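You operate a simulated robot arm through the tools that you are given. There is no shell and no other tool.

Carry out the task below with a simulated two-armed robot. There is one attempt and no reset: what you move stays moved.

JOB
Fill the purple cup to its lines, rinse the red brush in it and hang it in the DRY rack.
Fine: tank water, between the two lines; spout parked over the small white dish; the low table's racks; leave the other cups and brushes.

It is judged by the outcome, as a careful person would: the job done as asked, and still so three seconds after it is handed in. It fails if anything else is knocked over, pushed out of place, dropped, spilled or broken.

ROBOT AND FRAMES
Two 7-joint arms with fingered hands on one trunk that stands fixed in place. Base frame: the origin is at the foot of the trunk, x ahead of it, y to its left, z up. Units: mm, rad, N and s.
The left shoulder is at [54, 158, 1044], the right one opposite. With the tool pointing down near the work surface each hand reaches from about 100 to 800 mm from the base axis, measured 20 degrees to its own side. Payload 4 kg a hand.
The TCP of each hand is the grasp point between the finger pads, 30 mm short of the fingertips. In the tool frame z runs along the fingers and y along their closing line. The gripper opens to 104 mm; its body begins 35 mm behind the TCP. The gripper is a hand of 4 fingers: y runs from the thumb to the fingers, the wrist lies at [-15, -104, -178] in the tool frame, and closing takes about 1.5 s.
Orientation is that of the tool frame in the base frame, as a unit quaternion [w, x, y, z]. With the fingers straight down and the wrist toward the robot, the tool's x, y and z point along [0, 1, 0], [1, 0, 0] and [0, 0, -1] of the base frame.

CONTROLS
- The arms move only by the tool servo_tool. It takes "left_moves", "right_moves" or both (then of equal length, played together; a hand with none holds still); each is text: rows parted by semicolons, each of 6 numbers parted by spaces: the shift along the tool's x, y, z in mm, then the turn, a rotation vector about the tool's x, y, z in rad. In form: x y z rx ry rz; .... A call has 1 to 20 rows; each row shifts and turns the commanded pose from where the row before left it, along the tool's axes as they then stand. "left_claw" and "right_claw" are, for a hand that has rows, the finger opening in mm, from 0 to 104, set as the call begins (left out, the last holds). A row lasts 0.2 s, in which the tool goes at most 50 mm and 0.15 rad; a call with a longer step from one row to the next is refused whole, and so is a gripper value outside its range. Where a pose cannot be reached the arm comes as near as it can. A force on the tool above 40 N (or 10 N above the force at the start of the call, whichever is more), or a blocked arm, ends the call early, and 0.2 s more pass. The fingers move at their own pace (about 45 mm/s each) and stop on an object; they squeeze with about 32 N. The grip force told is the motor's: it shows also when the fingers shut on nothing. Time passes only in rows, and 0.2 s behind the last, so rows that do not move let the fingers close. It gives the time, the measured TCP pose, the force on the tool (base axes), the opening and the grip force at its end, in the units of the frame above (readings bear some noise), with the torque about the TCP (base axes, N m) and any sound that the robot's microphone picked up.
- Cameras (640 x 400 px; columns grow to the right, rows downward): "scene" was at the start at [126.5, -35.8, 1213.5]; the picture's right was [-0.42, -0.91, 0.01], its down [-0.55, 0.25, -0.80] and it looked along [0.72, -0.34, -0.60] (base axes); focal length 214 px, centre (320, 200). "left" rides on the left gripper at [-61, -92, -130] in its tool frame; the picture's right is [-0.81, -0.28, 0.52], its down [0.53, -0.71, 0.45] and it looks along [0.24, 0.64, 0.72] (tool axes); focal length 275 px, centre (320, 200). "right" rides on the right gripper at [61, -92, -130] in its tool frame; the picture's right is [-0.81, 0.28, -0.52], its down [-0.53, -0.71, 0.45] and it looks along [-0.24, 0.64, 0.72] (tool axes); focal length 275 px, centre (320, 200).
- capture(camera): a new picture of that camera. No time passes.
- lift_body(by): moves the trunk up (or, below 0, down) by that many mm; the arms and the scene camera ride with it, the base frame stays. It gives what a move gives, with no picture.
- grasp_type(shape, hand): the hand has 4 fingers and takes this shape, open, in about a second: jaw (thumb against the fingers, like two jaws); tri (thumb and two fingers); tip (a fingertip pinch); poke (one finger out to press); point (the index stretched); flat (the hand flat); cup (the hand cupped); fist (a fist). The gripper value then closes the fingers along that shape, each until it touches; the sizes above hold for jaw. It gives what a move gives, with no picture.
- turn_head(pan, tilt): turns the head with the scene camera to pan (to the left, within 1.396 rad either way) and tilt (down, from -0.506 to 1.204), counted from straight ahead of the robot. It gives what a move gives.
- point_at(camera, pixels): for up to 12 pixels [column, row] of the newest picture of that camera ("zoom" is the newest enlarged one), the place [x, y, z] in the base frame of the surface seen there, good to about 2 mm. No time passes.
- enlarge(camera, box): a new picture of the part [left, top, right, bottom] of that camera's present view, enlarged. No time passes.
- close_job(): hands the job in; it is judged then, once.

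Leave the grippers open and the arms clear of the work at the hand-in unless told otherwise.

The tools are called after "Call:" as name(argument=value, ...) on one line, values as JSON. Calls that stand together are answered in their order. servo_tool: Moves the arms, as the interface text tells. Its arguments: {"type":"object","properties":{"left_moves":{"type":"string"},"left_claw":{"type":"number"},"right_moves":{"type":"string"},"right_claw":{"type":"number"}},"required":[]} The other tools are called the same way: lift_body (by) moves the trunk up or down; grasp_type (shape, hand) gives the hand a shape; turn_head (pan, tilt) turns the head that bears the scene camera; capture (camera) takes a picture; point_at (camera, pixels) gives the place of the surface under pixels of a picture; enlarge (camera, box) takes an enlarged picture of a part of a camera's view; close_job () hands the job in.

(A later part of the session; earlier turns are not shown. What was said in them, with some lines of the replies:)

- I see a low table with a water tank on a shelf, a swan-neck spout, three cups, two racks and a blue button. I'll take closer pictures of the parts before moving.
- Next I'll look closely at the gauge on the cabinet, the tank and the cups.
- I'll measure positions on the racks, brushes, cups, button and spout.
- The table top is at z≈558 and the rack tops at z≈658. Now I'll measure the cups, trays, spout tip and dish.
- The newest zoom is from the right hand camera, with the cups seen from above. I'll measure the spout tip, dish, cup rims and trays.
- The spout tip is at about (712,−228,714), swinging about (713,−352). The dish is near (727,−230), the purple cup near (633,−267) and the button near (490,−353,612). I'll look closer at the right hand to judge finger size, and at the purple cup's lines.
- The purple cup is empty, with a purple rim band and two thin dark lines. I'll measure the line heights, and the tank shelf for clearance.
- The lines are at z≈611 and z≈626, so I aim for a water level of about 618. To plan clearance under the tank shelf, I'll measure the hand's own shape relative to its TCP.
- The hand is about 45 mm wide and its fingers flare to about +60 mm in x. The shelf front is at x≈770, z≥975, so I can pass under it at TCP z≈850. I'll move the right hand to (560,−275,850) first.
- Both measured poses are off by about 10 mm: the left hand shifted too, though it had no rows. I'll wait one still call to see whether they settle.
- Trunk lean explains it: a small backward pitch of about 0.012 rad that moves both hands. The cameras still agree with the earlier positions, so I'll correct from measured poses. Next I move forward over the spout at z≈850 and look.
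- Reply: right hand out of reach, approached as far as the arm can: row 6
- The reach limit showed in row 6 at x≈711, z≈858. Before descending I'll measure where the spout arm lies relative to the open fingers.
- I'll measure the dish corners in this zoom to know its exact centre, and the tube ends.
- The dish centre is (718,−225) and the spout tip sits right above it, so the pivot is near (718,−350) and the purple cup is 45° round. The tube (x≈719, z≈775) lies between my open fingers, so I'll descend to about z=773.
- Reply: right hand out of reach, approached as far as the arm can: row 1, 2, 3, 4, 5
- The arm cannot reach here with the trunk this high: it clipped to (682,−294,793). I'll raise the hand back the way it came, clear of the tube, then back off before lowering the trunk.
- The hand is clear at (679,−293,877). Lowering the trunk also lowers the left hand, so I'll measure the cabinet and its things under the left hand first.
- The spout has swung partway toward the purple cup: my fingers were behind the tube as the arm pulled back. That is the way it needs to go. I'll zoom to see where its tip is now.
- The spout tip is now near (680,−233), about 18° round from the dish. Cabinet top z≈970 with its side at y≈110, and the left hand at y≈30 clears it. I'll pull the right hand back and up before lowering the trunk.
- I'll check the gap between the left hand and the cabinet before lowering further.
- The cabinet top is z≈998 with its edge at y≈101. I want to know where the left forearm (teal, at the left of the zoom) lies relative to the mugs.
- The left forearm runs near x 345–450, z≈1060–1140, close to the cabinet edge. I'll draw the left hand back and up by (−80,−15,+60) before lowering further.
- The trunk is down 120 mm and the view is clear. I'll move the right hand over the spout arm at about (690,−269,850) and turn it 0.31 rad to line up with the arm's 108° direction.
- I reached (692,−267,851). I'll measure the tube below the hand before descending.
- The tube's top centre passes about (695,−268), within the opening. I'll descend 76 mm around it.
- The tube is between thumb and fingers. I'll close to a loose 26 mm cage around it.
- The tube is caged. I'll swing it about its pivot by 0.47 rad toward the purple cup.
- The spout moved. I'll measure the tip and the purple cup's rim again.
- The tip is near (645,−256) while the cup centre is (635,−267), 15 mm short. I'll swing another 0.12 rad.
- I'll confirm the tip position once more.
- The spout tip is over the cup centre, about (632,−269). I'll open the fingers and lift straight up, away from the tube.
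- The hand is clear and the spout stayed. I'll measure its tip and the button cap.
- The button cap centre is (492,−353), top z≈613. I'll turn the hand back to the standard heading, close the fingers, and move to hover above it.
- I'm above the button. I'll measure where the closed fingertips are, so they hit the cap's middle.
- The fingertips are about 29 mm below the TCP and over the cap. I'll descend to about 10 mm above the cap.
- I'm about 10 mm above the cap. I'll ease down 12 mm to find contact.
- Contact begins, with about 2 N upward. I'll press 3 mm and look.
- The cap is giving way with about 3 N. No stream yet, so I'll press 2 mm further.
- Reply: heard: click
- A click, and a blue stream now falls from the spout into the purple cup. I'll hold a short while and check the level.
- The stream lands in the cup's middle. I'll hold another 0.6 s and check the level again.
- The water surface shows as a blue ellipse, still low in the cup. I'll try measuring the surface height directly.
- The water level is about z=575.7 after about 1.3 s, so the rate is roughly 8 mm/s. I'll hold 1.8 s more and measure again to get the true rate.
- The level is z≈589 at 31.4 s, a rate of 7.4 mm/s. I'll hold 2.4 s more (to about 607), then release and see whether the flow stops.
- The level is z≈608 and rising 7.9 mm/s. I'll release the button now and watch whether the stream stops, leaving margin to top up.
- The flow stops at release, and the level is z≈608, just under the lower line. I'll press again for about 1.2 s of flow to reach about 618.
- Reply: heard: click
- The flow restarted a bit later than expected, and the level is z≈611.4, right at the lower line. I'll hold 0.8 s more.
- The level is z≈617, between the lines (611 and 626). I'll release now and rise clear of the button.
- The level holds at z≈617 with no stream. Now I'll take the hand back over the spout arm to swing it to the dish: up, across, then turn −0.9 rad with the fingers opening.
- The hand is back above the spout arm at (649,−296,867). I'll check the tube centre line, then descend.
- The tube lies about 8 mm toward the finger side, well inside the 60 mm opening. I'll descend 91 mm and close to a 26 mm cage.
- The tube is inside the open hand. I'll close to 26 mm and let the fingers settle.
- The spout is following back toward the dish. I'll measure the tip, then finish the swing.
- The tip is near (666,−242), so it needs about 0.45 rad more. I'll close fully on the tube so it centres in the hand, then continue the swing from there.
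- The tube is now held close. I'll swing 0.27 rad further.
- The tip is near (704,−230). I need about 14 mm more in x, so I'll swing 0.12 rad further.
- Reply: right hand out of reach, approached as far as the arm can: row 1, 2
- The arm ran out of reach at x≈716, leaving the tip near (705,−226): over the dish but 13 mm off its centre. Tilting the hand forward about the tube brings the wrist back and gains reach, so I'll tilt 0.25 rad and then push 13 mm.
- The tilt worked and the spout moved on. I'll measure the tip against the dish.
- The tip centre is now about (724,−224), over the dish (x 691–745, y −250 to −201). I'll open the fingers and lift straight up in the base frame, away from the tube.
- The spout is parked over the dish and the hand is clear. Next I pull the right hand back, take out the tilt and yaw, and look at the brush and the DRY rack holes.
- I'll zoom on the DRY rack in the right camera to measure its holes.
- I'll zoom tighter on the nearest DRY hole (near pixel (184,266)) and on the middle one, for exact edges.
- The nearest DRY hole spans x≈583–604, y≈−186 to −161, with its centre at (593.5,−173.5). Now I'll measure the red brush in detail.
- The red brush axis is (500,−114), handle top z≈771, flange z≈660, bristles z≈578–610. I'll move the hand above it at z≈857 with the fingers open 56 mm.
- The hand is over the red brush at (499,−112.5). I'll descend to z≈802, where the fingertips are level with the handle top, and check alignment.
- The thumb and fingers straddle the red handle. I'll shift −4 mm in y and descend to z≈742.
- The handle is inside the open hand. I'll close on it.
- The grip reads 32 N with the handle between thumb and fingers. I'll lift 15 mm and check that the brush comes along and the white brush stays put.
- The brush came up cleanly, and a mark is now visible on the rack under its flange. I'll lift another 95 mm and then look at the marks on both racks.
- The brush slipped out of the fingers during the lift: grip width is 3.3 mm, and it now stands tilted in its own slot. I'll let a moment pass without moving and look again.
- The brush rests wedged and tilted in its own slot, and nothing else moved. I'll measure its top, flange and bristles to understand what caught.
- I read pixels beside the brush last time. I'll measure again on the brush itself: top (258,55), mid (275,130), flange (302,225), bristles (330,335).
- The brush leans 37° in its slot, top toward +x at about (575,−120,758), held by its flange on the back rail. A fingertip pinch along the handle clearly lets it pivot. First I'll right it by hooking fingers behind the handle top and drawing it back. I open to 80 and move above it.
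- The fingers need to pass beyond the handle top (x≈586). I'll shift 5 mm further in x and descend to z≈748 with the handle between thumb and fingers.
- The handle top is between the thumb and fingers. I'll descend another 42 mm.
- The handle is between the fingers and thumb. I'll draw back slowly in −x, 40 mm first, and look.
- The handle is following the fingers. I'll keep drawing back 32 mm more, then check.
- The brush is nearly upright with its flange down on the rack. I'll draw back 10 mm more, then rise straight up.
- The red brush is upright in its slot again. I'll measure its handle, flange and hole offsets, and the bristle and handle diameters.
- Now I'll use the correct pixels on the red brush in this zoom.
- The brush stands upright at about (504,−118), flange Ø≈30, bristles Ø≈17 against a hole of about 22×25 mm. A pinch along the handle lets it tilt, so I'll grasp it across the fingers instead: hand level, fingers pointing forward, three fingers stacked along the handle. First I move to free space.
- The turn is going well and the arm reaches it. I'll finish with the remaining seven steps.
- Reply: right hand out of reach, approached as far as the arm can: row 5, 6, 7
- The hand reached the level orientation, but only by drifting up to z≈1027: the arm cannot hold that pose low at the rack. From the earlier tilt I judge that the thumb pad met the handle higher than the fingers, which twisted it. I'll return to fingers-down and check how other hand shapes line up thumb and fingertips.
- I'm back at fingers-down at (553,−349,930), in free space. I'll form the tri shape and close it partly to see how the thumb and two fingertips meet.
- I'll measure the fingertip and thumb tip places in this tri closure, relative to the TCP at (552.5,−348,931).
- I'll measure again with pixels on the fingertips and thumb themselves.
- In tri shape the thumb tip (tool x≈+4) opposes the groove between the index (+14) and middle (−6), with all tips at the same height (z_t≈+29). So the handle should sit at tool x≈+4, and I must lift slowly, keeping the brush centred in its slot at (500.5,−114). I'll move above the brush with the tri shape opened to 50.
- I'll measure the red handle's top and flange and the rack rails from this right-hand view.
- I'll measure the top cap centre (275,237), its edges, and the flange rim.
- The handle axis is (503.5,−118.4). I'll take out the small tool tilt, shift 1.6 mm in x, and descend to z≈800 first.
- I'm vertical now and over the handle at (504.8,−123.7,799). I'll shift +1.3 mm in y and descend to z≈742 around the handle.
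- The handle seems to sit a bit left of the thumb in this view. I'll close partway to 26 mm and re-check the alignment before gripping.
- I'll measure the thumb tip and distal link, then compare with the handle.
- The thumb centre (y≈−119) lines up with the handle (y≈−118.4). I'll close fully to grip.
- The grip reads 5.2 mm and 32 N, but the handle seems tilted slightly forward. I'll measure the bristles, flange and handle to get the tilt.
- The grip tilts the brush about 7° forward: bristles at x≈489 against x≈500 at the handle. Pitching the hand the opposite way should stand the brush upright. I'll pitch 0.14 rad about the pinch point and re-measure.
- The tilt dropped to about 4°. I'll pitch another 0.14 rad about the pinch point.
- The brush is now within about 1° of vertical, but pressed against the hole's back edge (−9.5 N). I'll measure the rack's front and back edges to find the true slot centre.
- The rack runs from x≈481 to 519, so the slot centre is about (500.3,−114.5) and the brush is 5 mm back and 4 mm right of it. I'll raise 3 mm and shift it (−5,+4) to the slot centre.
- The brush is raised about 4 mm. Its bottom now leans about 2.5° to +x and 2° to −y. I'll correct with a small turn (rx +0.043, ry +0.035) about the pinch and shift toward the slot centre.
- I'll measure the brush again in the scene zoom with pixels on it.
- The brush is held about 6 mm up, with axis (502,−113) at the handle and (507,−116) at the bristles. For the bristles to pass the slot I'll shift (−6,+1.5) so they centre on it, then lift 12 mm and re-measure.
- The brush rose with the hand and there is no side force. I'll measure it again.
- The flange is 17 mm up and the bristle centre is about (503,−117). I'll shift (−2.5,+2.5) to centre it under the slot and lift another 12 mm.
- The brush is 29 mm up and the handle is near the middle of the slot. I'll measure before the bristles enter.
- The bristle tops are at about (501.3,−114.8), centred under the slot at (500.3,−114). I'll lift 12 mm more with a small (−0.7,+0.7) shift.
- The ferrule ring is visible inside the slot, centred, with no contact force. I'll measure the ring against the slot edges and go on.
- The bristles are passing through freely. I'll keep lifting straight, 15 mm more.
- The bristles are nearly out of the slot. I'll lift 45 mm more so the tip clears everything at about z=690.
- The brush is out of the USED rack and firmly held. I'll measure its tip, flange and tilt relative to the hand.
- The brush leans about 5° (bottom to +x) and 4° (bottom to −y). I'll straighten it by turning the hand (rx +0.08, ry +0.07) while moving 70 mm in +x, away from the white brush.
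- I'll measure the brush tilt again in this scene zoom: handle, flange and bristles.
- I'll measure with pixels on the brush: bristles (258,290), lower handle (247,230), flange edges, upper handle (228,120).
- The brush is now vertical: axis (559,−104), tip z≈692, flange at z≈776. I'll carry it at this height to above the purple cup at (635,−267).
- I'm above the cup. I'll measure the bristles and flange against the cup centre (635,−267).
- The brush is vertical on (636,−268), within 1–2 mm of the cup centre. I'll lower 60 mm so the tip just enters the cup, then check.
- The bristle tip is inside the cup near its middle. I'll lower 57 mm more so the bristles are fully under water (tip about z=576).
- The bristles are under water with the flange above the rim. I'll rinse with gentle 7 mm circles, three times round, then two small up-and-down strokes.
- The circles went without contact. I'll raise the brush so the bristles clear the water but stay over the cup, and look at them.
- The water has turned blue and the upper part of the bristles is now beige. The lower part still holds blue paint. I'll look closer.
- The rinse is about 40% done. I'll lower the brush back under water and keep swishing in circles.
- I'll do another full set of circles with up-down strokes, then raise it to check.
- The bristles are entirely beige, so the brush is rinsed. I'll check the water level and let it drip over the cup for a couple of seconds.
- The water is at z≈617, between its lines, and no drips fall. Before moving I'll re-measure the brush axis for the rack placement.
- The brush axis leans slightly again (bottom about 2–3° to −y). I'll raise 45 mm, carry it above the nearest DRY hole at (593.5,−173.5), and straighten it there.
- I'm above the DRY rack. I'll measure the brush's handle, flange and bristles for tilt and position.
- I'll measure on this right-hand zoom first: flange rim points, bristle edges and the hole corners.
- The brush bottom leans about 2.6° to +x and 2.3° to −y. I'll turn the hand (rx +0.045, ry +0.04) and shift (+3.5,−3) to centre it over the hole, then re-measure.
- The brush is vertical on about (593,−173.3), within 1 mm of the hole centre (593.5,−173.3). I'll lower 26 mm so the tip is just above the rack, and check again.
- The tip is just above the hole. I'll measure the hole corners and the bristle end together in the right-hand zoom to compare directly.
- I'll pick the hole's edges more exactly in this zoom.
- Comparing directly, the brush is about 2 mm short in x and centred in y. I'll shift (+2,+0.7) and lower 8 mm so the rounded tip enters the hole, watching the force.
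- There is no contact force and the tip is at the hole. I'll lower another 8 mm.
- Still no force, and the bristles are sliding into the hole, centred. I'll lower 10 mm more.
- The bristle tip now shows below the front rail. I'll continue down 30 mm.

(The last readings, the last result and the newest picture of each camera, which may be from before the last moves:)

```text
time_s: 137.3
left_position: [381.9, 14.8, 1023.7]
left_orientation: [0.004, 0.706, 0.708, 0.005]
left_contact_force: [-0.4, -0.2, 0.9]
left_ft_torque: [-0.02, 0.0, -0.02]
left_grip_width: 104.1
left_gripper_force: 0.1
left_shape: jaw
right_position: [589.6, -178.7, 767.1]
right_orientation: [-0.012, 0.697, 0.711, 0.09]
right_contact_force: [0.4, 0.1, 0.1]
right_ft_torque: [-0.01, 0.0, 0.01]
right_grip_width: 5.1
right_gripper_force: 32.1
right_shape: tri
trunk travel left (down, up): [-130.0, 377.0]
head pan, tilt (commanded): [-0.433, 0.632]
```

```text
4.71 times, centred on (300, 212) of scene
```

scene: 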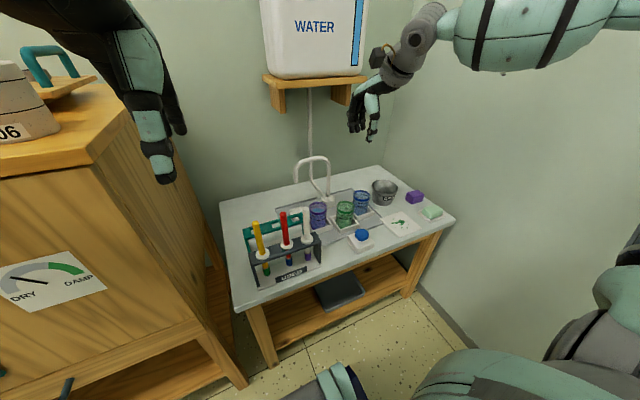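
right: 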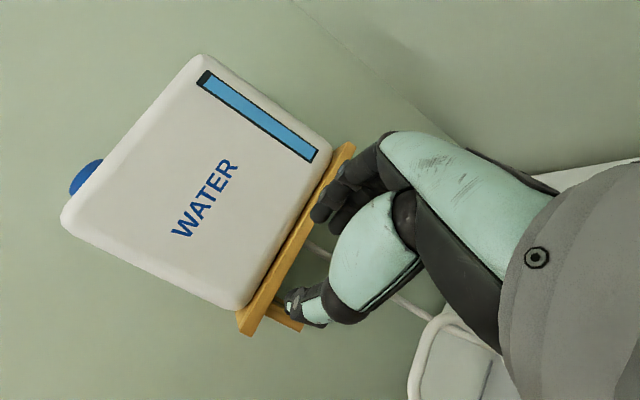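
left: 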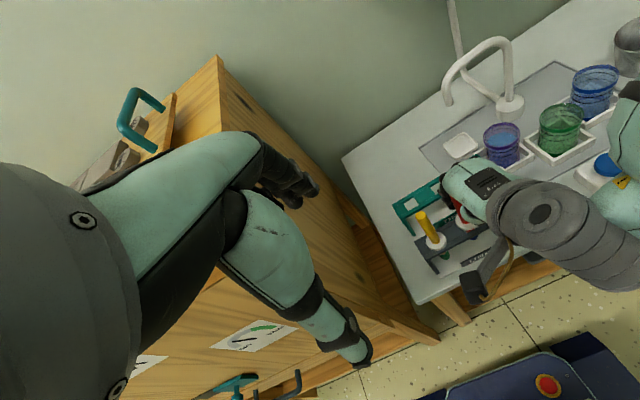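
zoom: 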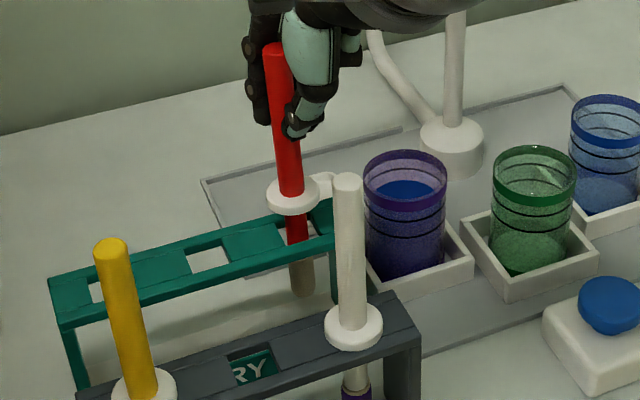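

The flange is about 20 mm above the rack. I'll lower 15 mm more and measure the remaining gap.

Call:
servo_tool(right_moves="-0.7 -0.55 4.9 0 0 0; -0.7 -0.55 4.9 0 0 0; -0.7 -0.55 4.9 0 0 0; 0 0 0 0 0 0; 0 0 0 0 0 0")

Call:
enlarge(camera="right", box=[220, 220, 340, 345])

Call:
enlarge(camera="scene", box=[270, 170, 330, 255])

Call:
point_at(camera="zoom", pixels=[[293, 215], [268, 205], [318, 200], [285, 160], [300, 290], [300, 240], [280, 120], [275, 60]])

```text
time_s: 138.5
left_position: [381.1, 14.9, 1022.9]
left_orientation: [0.004, 0.706, 0.708, 0.005]
left_contact_force: [0.3, 0.6, 1.1]
left_ft_torque: [0.0, -0.02, -0.03]
left_grip_width: 104.1
left_gripper_force: 0.0
left_shape: jaw
right_position: [588.1, -179.0, 750.6]
right_orientation: [-0.012, 0.698, 0.711, 0.089]
right_contact_force: [0.0, -0.2, 0.0]
right_ft_torque: [-0.04, 0.02, 0.0]
right_grip_width: 5.1
right_gripper_force: 31.9
right_shape: tri
trunk travel left (down, up): [-130.0, 377.0]
head pan, tilt (commanded): [-0.433, 0.632]
```

```text
3.20 times, centred on (280, 282) of right
```

zoom: 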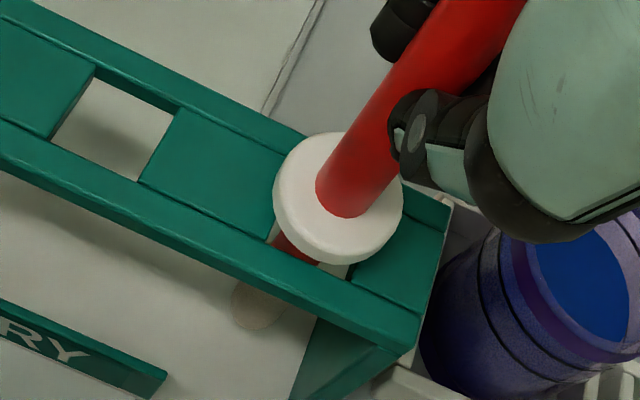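

```text
4.71 times, centred on (300, 212) of scene
```

zoom: 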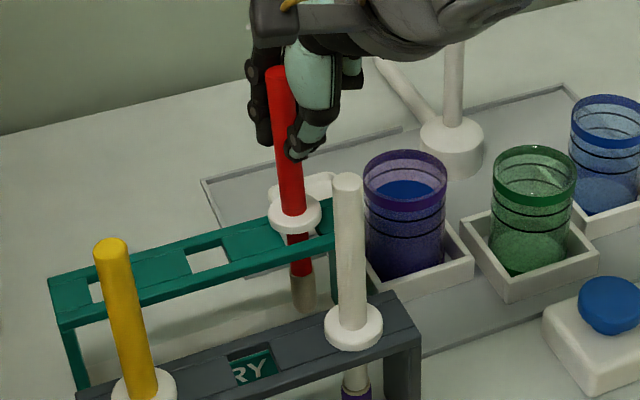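

```text
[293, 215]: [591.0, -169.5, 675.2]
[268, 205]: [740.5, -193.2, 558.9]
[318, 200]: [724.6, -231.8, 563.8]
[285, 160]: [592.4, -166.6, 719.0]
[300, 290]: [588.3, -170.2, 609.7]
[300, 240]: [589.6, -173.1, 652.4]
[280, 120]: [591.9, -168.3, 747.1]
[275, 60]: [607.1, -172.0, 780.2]
```

The flange is about 6 mm above its seat. I'll lower 6 mm so it rests on the rack.

Call:
servo_tool(right_moves="-0.4 -0.3 3 0 0 0; -0.4 -0.3 3 0 0 0; 0 0 0 0 0 0; 0 0 0 0 0 0")

Call:
enlarge(camera="scene", box=[275, 190, 315, 250])

Call:
enlarge(camera="right", box=[220, 220, 340, 345])

```text
time_s: 139.5
left_position: [381.2, 14.5, 1023.1]
left_orientation: [0.005, 0.706, 0.708, 0.005]
left_contact_force: [0.5, -0.2, 0.1]
left_ft_torque: [0.01, 0.01, -0.02]
left_grip_width: 103.8
left_gripper_force: 0.0
left_shape: jaw
right_position: [589.1, -177.9, 745.8]
right_orientation: [-0.011, 0.698, 0.71, 0.09]
right_contact_force: [-0.2, 0.0, 0.3]
right_ft_torque: [0.03, 0.01, -0.04]
right_grip_width: 5.0
right_gripper_force: 32.1
right_shape: tri
trunk travel left (down, up): [-130.0, 377.0]
head pan, tilt (commanded): [-0.433, 0.632]
```

```text
6.67 times, centred on (295, 220) of scene
```

zoom: 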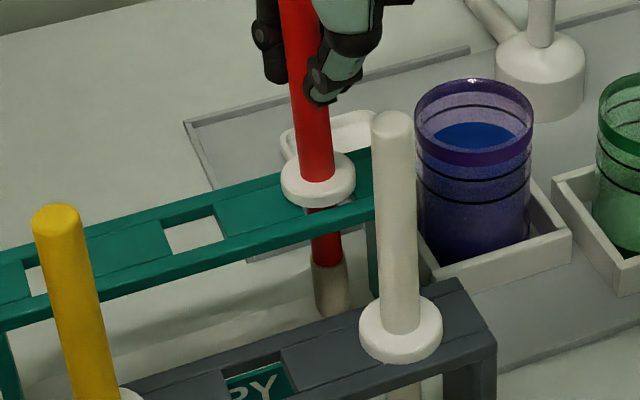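

```text
3.20 times, centred on (280, 282) of right
```

zoom: 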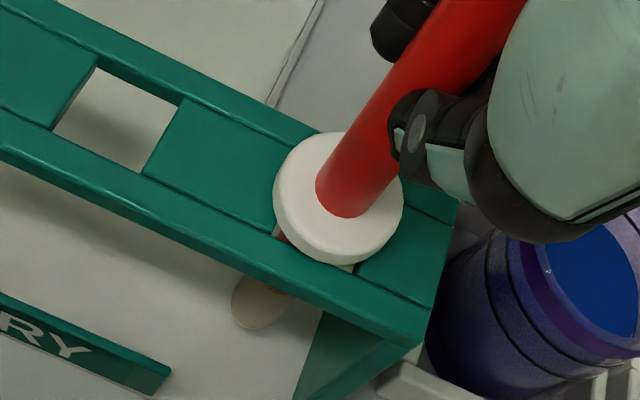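

Almost seated. I'll go down 3 mm more and look for contact.

Call:
servo_tool(right_moves="-0.2 -0.15 1.5 0 0 0; -0.2 -0.15 1.5 0 0 0; 0 0 0 0 0 0")

Call:
enlarge(camera="scene", box=[275, 190, 315, 250])

Call:
point_at(camera="zoom", pixels=[[318, 192], [285, 180], [353, 172], [318, 203], [316, 160], [310, 120], [325, 245], [333, 300], [340, 160], [300, 165], [240, 215], [365, 195]])

```text
time_s: 140.3
left_position: [380.9, 15.5, 1024.6]
left_orientation: [0.004, 0.706, 0.708, 0.005]
left_contact_force: [0.4, -0.7, -0.1]
left_ft_torque: [0.02, 0.0, 0.0]
left_grip_width: 104.0
left_gripper_force: 0.0
left_shape: jaw
right_position: [589.1, -178.8, 743.3]
right_orientation: [-0.012, 0.697, 0.711, 0.09]
right_contact_force: [0.0, -0.2, 1.1]
right_ft_torque: [0.0, 0.03, -0.01]
right_grip_width: 5.3
right_gripper_force: 32.0
right_shape: tri
trunk travel left (down, up): [-130.0, 377.0]
head pan, tilt (commanded): [-0.433, 0.632]
```

```text
6.67 times, centred on (295, 220) of scene
```

zoom: 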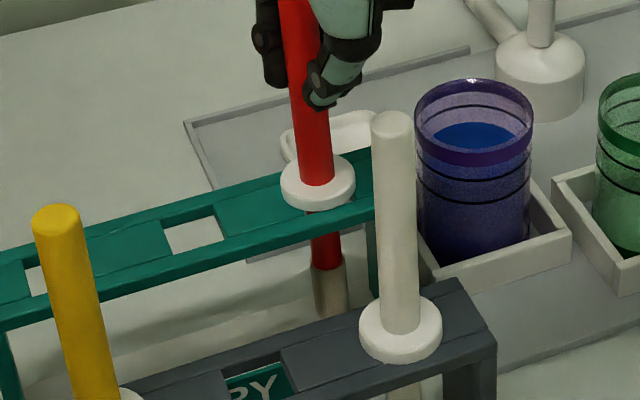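

```text
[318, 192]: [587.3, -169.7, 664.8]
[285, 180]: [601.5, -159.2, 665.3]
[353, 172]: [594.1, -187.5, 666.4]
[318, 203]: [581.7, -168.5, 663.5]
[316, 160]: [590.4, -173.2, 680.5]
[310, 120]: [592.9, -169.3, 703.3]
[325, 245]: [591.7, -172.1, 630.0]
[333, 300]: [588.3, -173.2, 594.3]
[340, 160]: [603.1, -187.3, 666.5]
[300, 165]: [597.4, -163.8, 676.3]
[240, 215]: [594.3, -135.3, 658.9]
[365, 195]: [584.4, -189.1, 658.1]
```

The flange is seated (top z≈665) with a light 1 N contact. I'll open the fingers and let them clear the handle.

Call:
servo_tool(right_moves="0 0 0 0 0 0; 0 0 0 0 0 0; 0 0 0 0 0 0; 0 0 0 0 0 0; 0 0 0 0 0 0", right_claw=46)

Call:
enlarge(camera="scene", box=[270, 170, 330, 255])

Call:
enlarge(camera="right", box=[200, 160, 400, 345])

```text
time_s: 141.5
left_position: [381.8, 15.2, 1023.6]
left_orientation: [0.004, 0.706, 0.708, 0.005]
left_contact_force: [0.4, -0.5, -0.1]
left_ft_torque: [0.01, -0.02, 0.0]
left_grip_width: 103.9
left_gripper_force: 0.0
left_shape: jaw
right_position: [589.0, -178.1, 744.1]
right_orientation: [-0.012, 0.698, 0.71, 0.09]
right_contact_force: [-0.3, -0.4, 0.1]
right_ft_torque: [0.05, -0.02, -0.01]
right_grip_width: 45.8
right_gripper_force: 0.0
right_shape: tri
trunk travel left (down, up): [-130.0, 377.0]
head pan, tilt (commanded): [-0.433, 0.632]
```

```text
4.71 times, centred on (300, 212) of scene
```

zoom: 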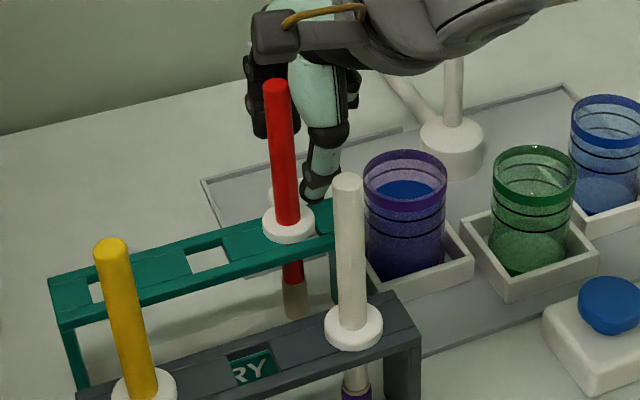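

```text
2.16 times, centred on (300, 252) of right
```

zoom: 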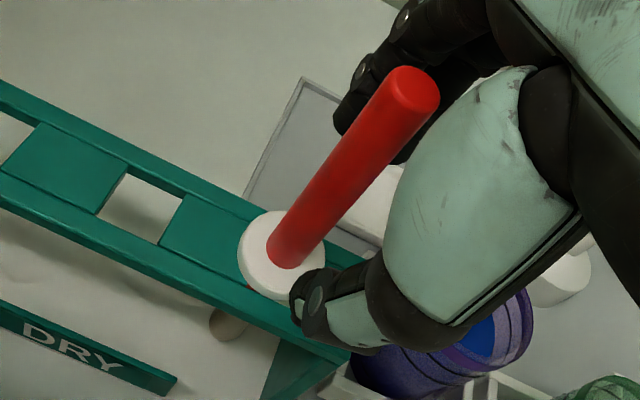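

The brush hangs on its flange in the DRY rack and the fingers are open around it. I'll rise straight up.

Call:
servo_tool(right_moves="0.7 0.55 -4.9 0 0 0; 1.4 1.1 -9.85 0 0 0; 2.1 1.67 -14.8 0 0 0; 2.1 1.67 -14.8 0 0 0; 2.1 1.67 -14.8 0 0 0; 2.1 1.67 -14.8 0 0 0; 2.1 1.67 -14.8 0 0 0; 0 0 0 0 0 0")

Call:
enlarge(camera="scene", box=[240, 150, 360, 280])

Call:
enlarge(camera="right", box=[180, 160, 400, 370])

```text
time_s: 143.3
left_position: [382.7, 16.4, 1024.1]
left_orientation: [0.004, 0.706, 0.708, 0.005]
left_contact_force: [0.0, 0.0, 0.1]
left_ft_torque: [-0.02, 0.01, -0.03]
left_grip_width: 103.7
left_gripper_force: 0.0
left_shape: jaw
right_position: [588.9, -178.5, 833.3]
right_orientation: [-0.012, 0.698, 0.711, 0.09]
right_contact_force: [0.4, 0.4, -0.4]
right_ft_torque: [-0.01, 0.0, -0.02]
right_grip_width: 45.5
right_gripper_force: 0.0
right_shape: tri
trunk travel left (down, up): [-130.0, 377.0]
head pan, tilt (commanded): [-0.433, 0.632]
```

```text
3.08 times, centred on (300, 215) of scene
```

zoom: 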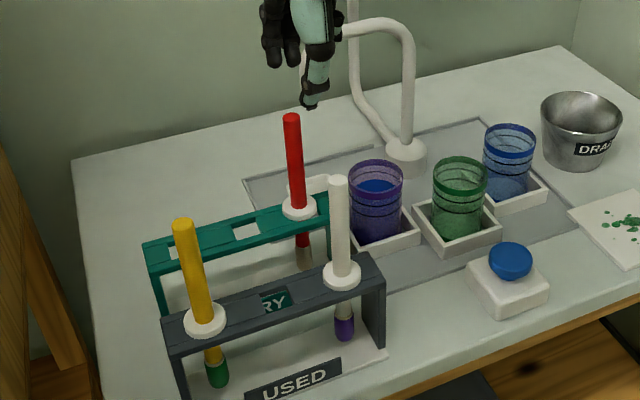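

```text
1.90 times, centred on (290, 265) of right
```

zoom: 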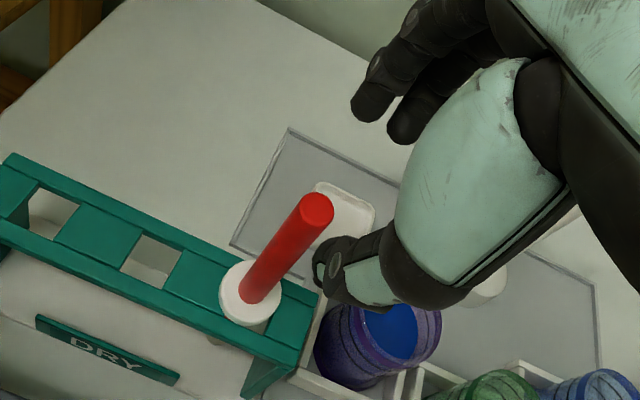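

The brush hangs upright in the DRY rack. I'll raise the hand further and retreat to the right and back, clear of the table.

Call:
servo_tool(right_moves="2.8 2.2 -19.7 0 0 0; 2.8 2.2 -19.7 0 0 0; 2.8 2.2 -19.7 0 0 0; 2.8 2.2 -19.7 0 0 0; -17 -15 -9 0 0 0; -17 -15 -9 0 0 0; -17 -15 -9 0 0 0; -17 -15 -9 0 0 0; -17 -15 -9 0 0 0; -17 -15 -9 0 0 0; -17 -15 -9 0 0 0; -17 -15 -9 0 0 0; -17 -15 -9 0 0 0; -17 -15 -9 0 0 0; 0 0 0 0 0 0")

Call:
grasp_type(shape="jaw", hand="right")

Call:
capture(camera="scene")

Call:
capture(camera="right")

```text
time_s: 146.5
left_position: [382.5, 15.7, 1022.5]
left_orientation: [0.003, 0.706, 0.708, 0.004]
left_contact_force: [0.8, 0.1, -0.2]
left_ft_torque: [0.0, 0.01, 0.02]
left_grip_width: 103.8
left_gripper_force: 0.1
left_shape: jaw
right_position: [433.9, -359.1, 961.2]
right_orientation: [-0.012, 0.697, 0.711, 0.089]
right_contact_force: [-0.7, 0.3, -0.3]
right_ft_torque: [0.0, 0.02, 0.01]
right_grip_width: 45.8
right_gripper_force: 0.0
right_shape: tri
trunk travel left (down, up): [-130.0, 377.0]
head pan, tilt (commanded): [-0.433, 0.632]
```

```text
time_s: 147.4
left_position: [381.2, 14.7, 1024.1]
left_orientation: [0.004, 0.707, 0.707, 0.004]
left_contact_force: [-0.5, 0.5, 0.1]
left_ft_torque: [-0.04, -0.01, -0.01]
left_grip_width: 103.8
left_gripper_force: 0.0
left_shape: jaw
right_position: [433.9, -360.2, 961.9]
right_orientation: [-0.011, 0.698, 0.71, 0.089]
right_contact_force: [0.4, 0.9, -0.3]
right_ft_torque: [0.02, -0.01, -0.02]
right_grip_width: 103.8
right_gripper_force: 0.2
right_shape: jaw
trunk travel left (down, up): [-130.0, 377.0]
head pan, tilt (commanded): [-0.433, 0.632]
```

```text
taken
```

scene: 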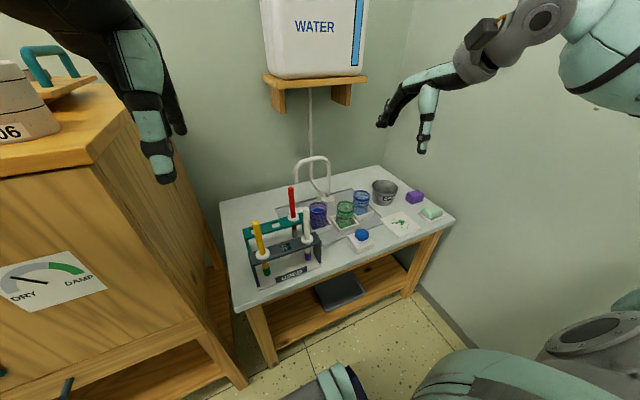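

```text
taken
```

right: 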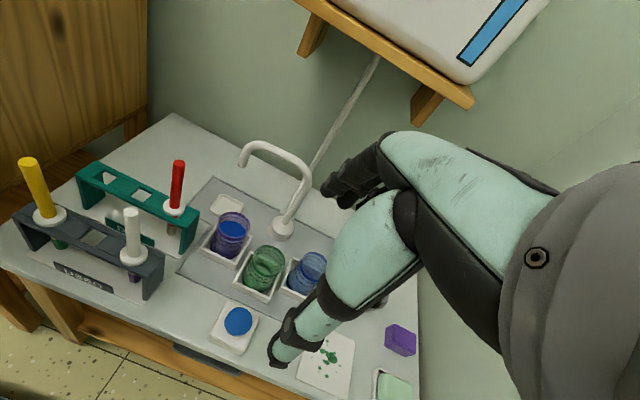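

Both arms are clear. I'll inspect the table closely: water level, spout over the dish, brushes, and any drips.

Call:
enlarge(camera="scene", box=[230, 150, 390, 290])

Call:
enlarge(camera="scene", box=[305, 195, 335, 235])

Call:
point_at(camera="zoom", pixels=[[270, 90], [310, 95], [350, 95], [300, 75], [300, 150], [320, 170]])

Call:
enlarge(camera="right", box=[60, 120, 320, 320])

```text
2.86 times, centred on (310, 220) of scene
```

zoom: 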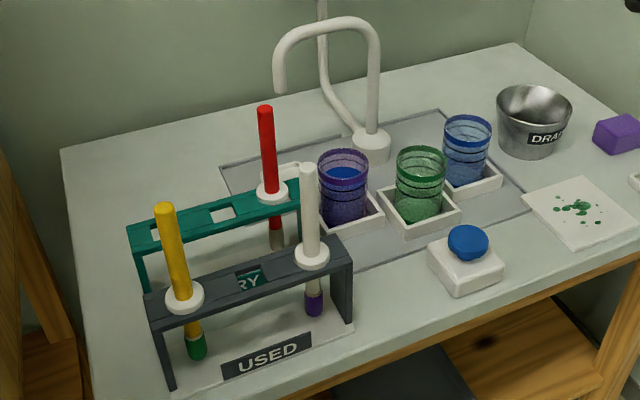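

```text
10.00 times, centred on (320, 215) of scene
```

zoom: 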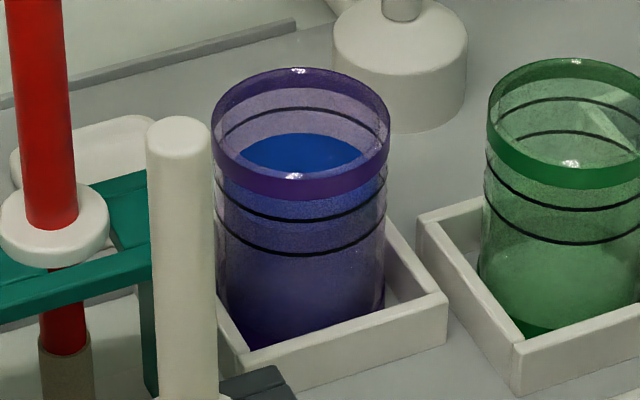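

```text
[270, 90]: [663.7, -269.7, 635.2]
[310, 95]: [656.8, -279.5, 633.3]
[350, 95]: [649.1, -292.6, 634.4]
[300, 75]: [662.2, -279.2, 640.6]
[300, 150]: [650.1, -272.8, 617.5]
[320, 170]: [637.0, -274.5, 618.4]
```

```text
2.00 times, centred on (190, 220) of right
```

zoom: 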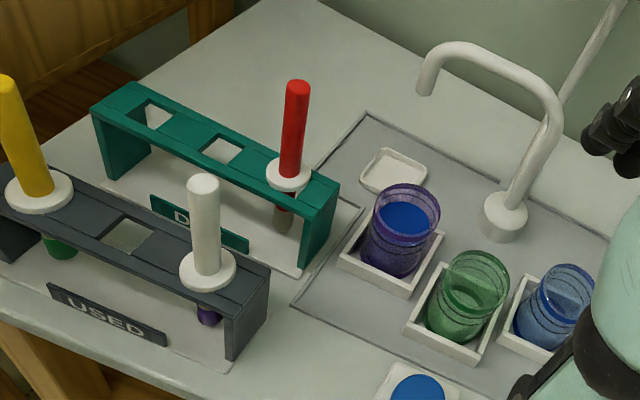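

The water is between the lines (z≈617.5). I'll confirm the spout tip over the dish and the other brushes' positions.

Call:
point_at(camera="zoom", pixels=[[424, 92], [418, 88], [432, 90], [393, 170], [362, 180], [427, 175], [202, 183], [297, 87], [5, 82], [205, 270], [40, 190], [290, 180]])

Call:
enlarge(camera="scene", box=[285, 150, 345, 210])

Call:
point_at(camera="zoom", pixels=[[246, 205], [246, 190], [240, 200], [253, 200], [250, 150]])

```text
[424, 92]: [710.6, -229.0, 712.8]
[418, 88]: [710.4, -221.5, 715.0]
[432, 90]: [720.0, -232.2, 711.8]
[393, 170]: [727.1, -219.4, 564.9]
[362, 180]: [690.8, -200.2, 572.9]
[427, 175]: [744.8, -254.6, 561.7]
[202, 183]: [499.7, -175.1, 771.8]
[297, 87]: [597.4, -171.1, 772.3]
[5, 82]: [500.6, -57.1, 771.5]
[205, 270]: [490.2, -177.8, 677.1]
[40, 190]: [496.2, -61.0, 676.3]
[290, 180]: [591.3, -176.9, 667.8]
```

```text
6.67 times, centred on (315, 180) of scene
```

zoom: 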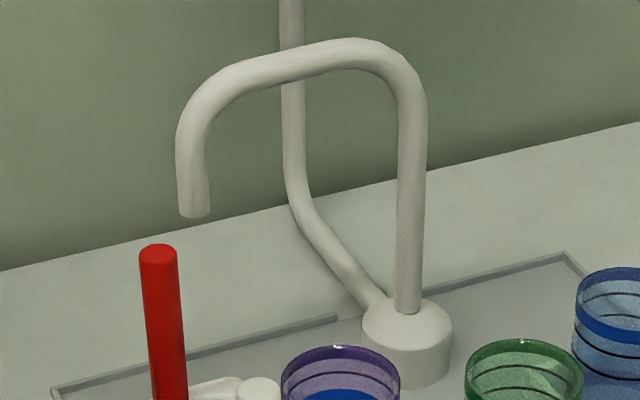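

```text
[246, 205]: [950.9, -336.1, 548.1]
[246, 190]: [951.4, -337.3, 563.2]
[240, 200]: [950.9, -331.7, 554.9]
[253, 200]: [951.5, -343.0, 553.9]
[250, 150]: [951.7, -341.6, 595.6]
```

All is in place: spout tip at about (716,−227) over the dish (718,−225), white and yellow brushes unmoved, and the red brush hanging in DRY. I'll wait a little and look once more.

Call:
servo_tool(right_moves="0 0 0 0 0 0; 0 0 0 0 0 0; 0 0 0 0 0 0; 0 0 0 0 0 0; 0 0 0 0 0 0; 0 0 0 0 0 0; 0 0 0 0 0 0; 0 0 0 0 0 0; 0 0 0 0 0 0; 0 0 0 0 0 0")

Call:
enlarge(camera="scene", box=[230, 150, 430, 300])

```text
time_s: 149.6
left_position: [381.4, 13.8, 1022.9]
left_orientation: [0.004, 0.706, 0.708, 0.005]
left_contact_force: [0.6, 0.0, -0.5]
left_ft_torque: [-0.01, -0.03, -0.01]
left_grip_width: 103.4
left_gripper_force: 0.1
left_shape: jaw
right_position: [433.8, -360.2, 962.1]
right_orientation: [-0.012, 0.698, 0.711, 0.09]
right_contact_force: [-0.1, -0.1, -0.8]
right_ft_torque: [0.0, 0.0, 0.03]
right_grip_width: 103.8
right_gripper_force: 0.0
right_shape: jaw
trunk travel left (down, up): [-130.0, 377.0]
head pan, tilt (commanded): [-0.433, 0.632]
```

```text
2.67 times, centred on (330, 225) of scene
```

zoom: 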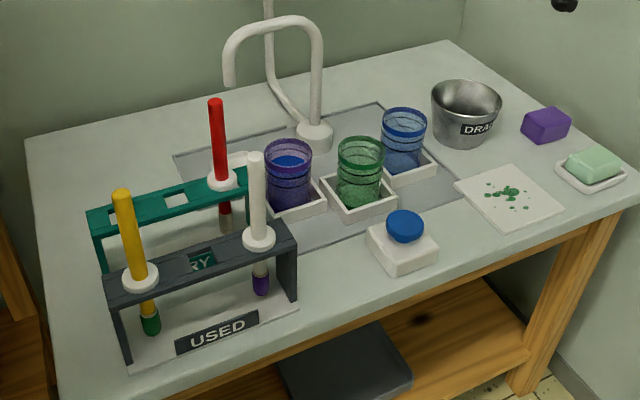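

Everything is steady: the cup is filled between its lines, the rinsed red brush hangs in the DRY rack, and the spout is parked over the dish. The other items are in place, the hands are open and the arms are clear. I'm handing the job in.

Call:
close_job()

```text
The job is handed in.
```

The job is done and handed in. The purple cup is filled from the tank, the red brush is rinsed in it, and the brush hangs in the DRY rack.

- **Water level:** the surface last measured about z 617.5 mm, between the cup's two lines at about 611 and 626 mm. The water is now blue from the rinsed-off paint.
- **Brush:** the bristles came out fully clean, and the brush hangs upright on its flange in the hole nearest the cups.
- **Spout:** it is parked over the small white dish, with its tip within about 2 mm of where it started.
- **Other items:** I saw no spills or drips. The other cups and brushes stayed in place.

On the first try at lifting the red brush, it slipped from the fingers and leaned over in its own USED slot. I righted it and took it out on a second try. It touched nothing else.

Both hands are open and the arms are clear of the table. The trunk is 120 mm lower than at the start.
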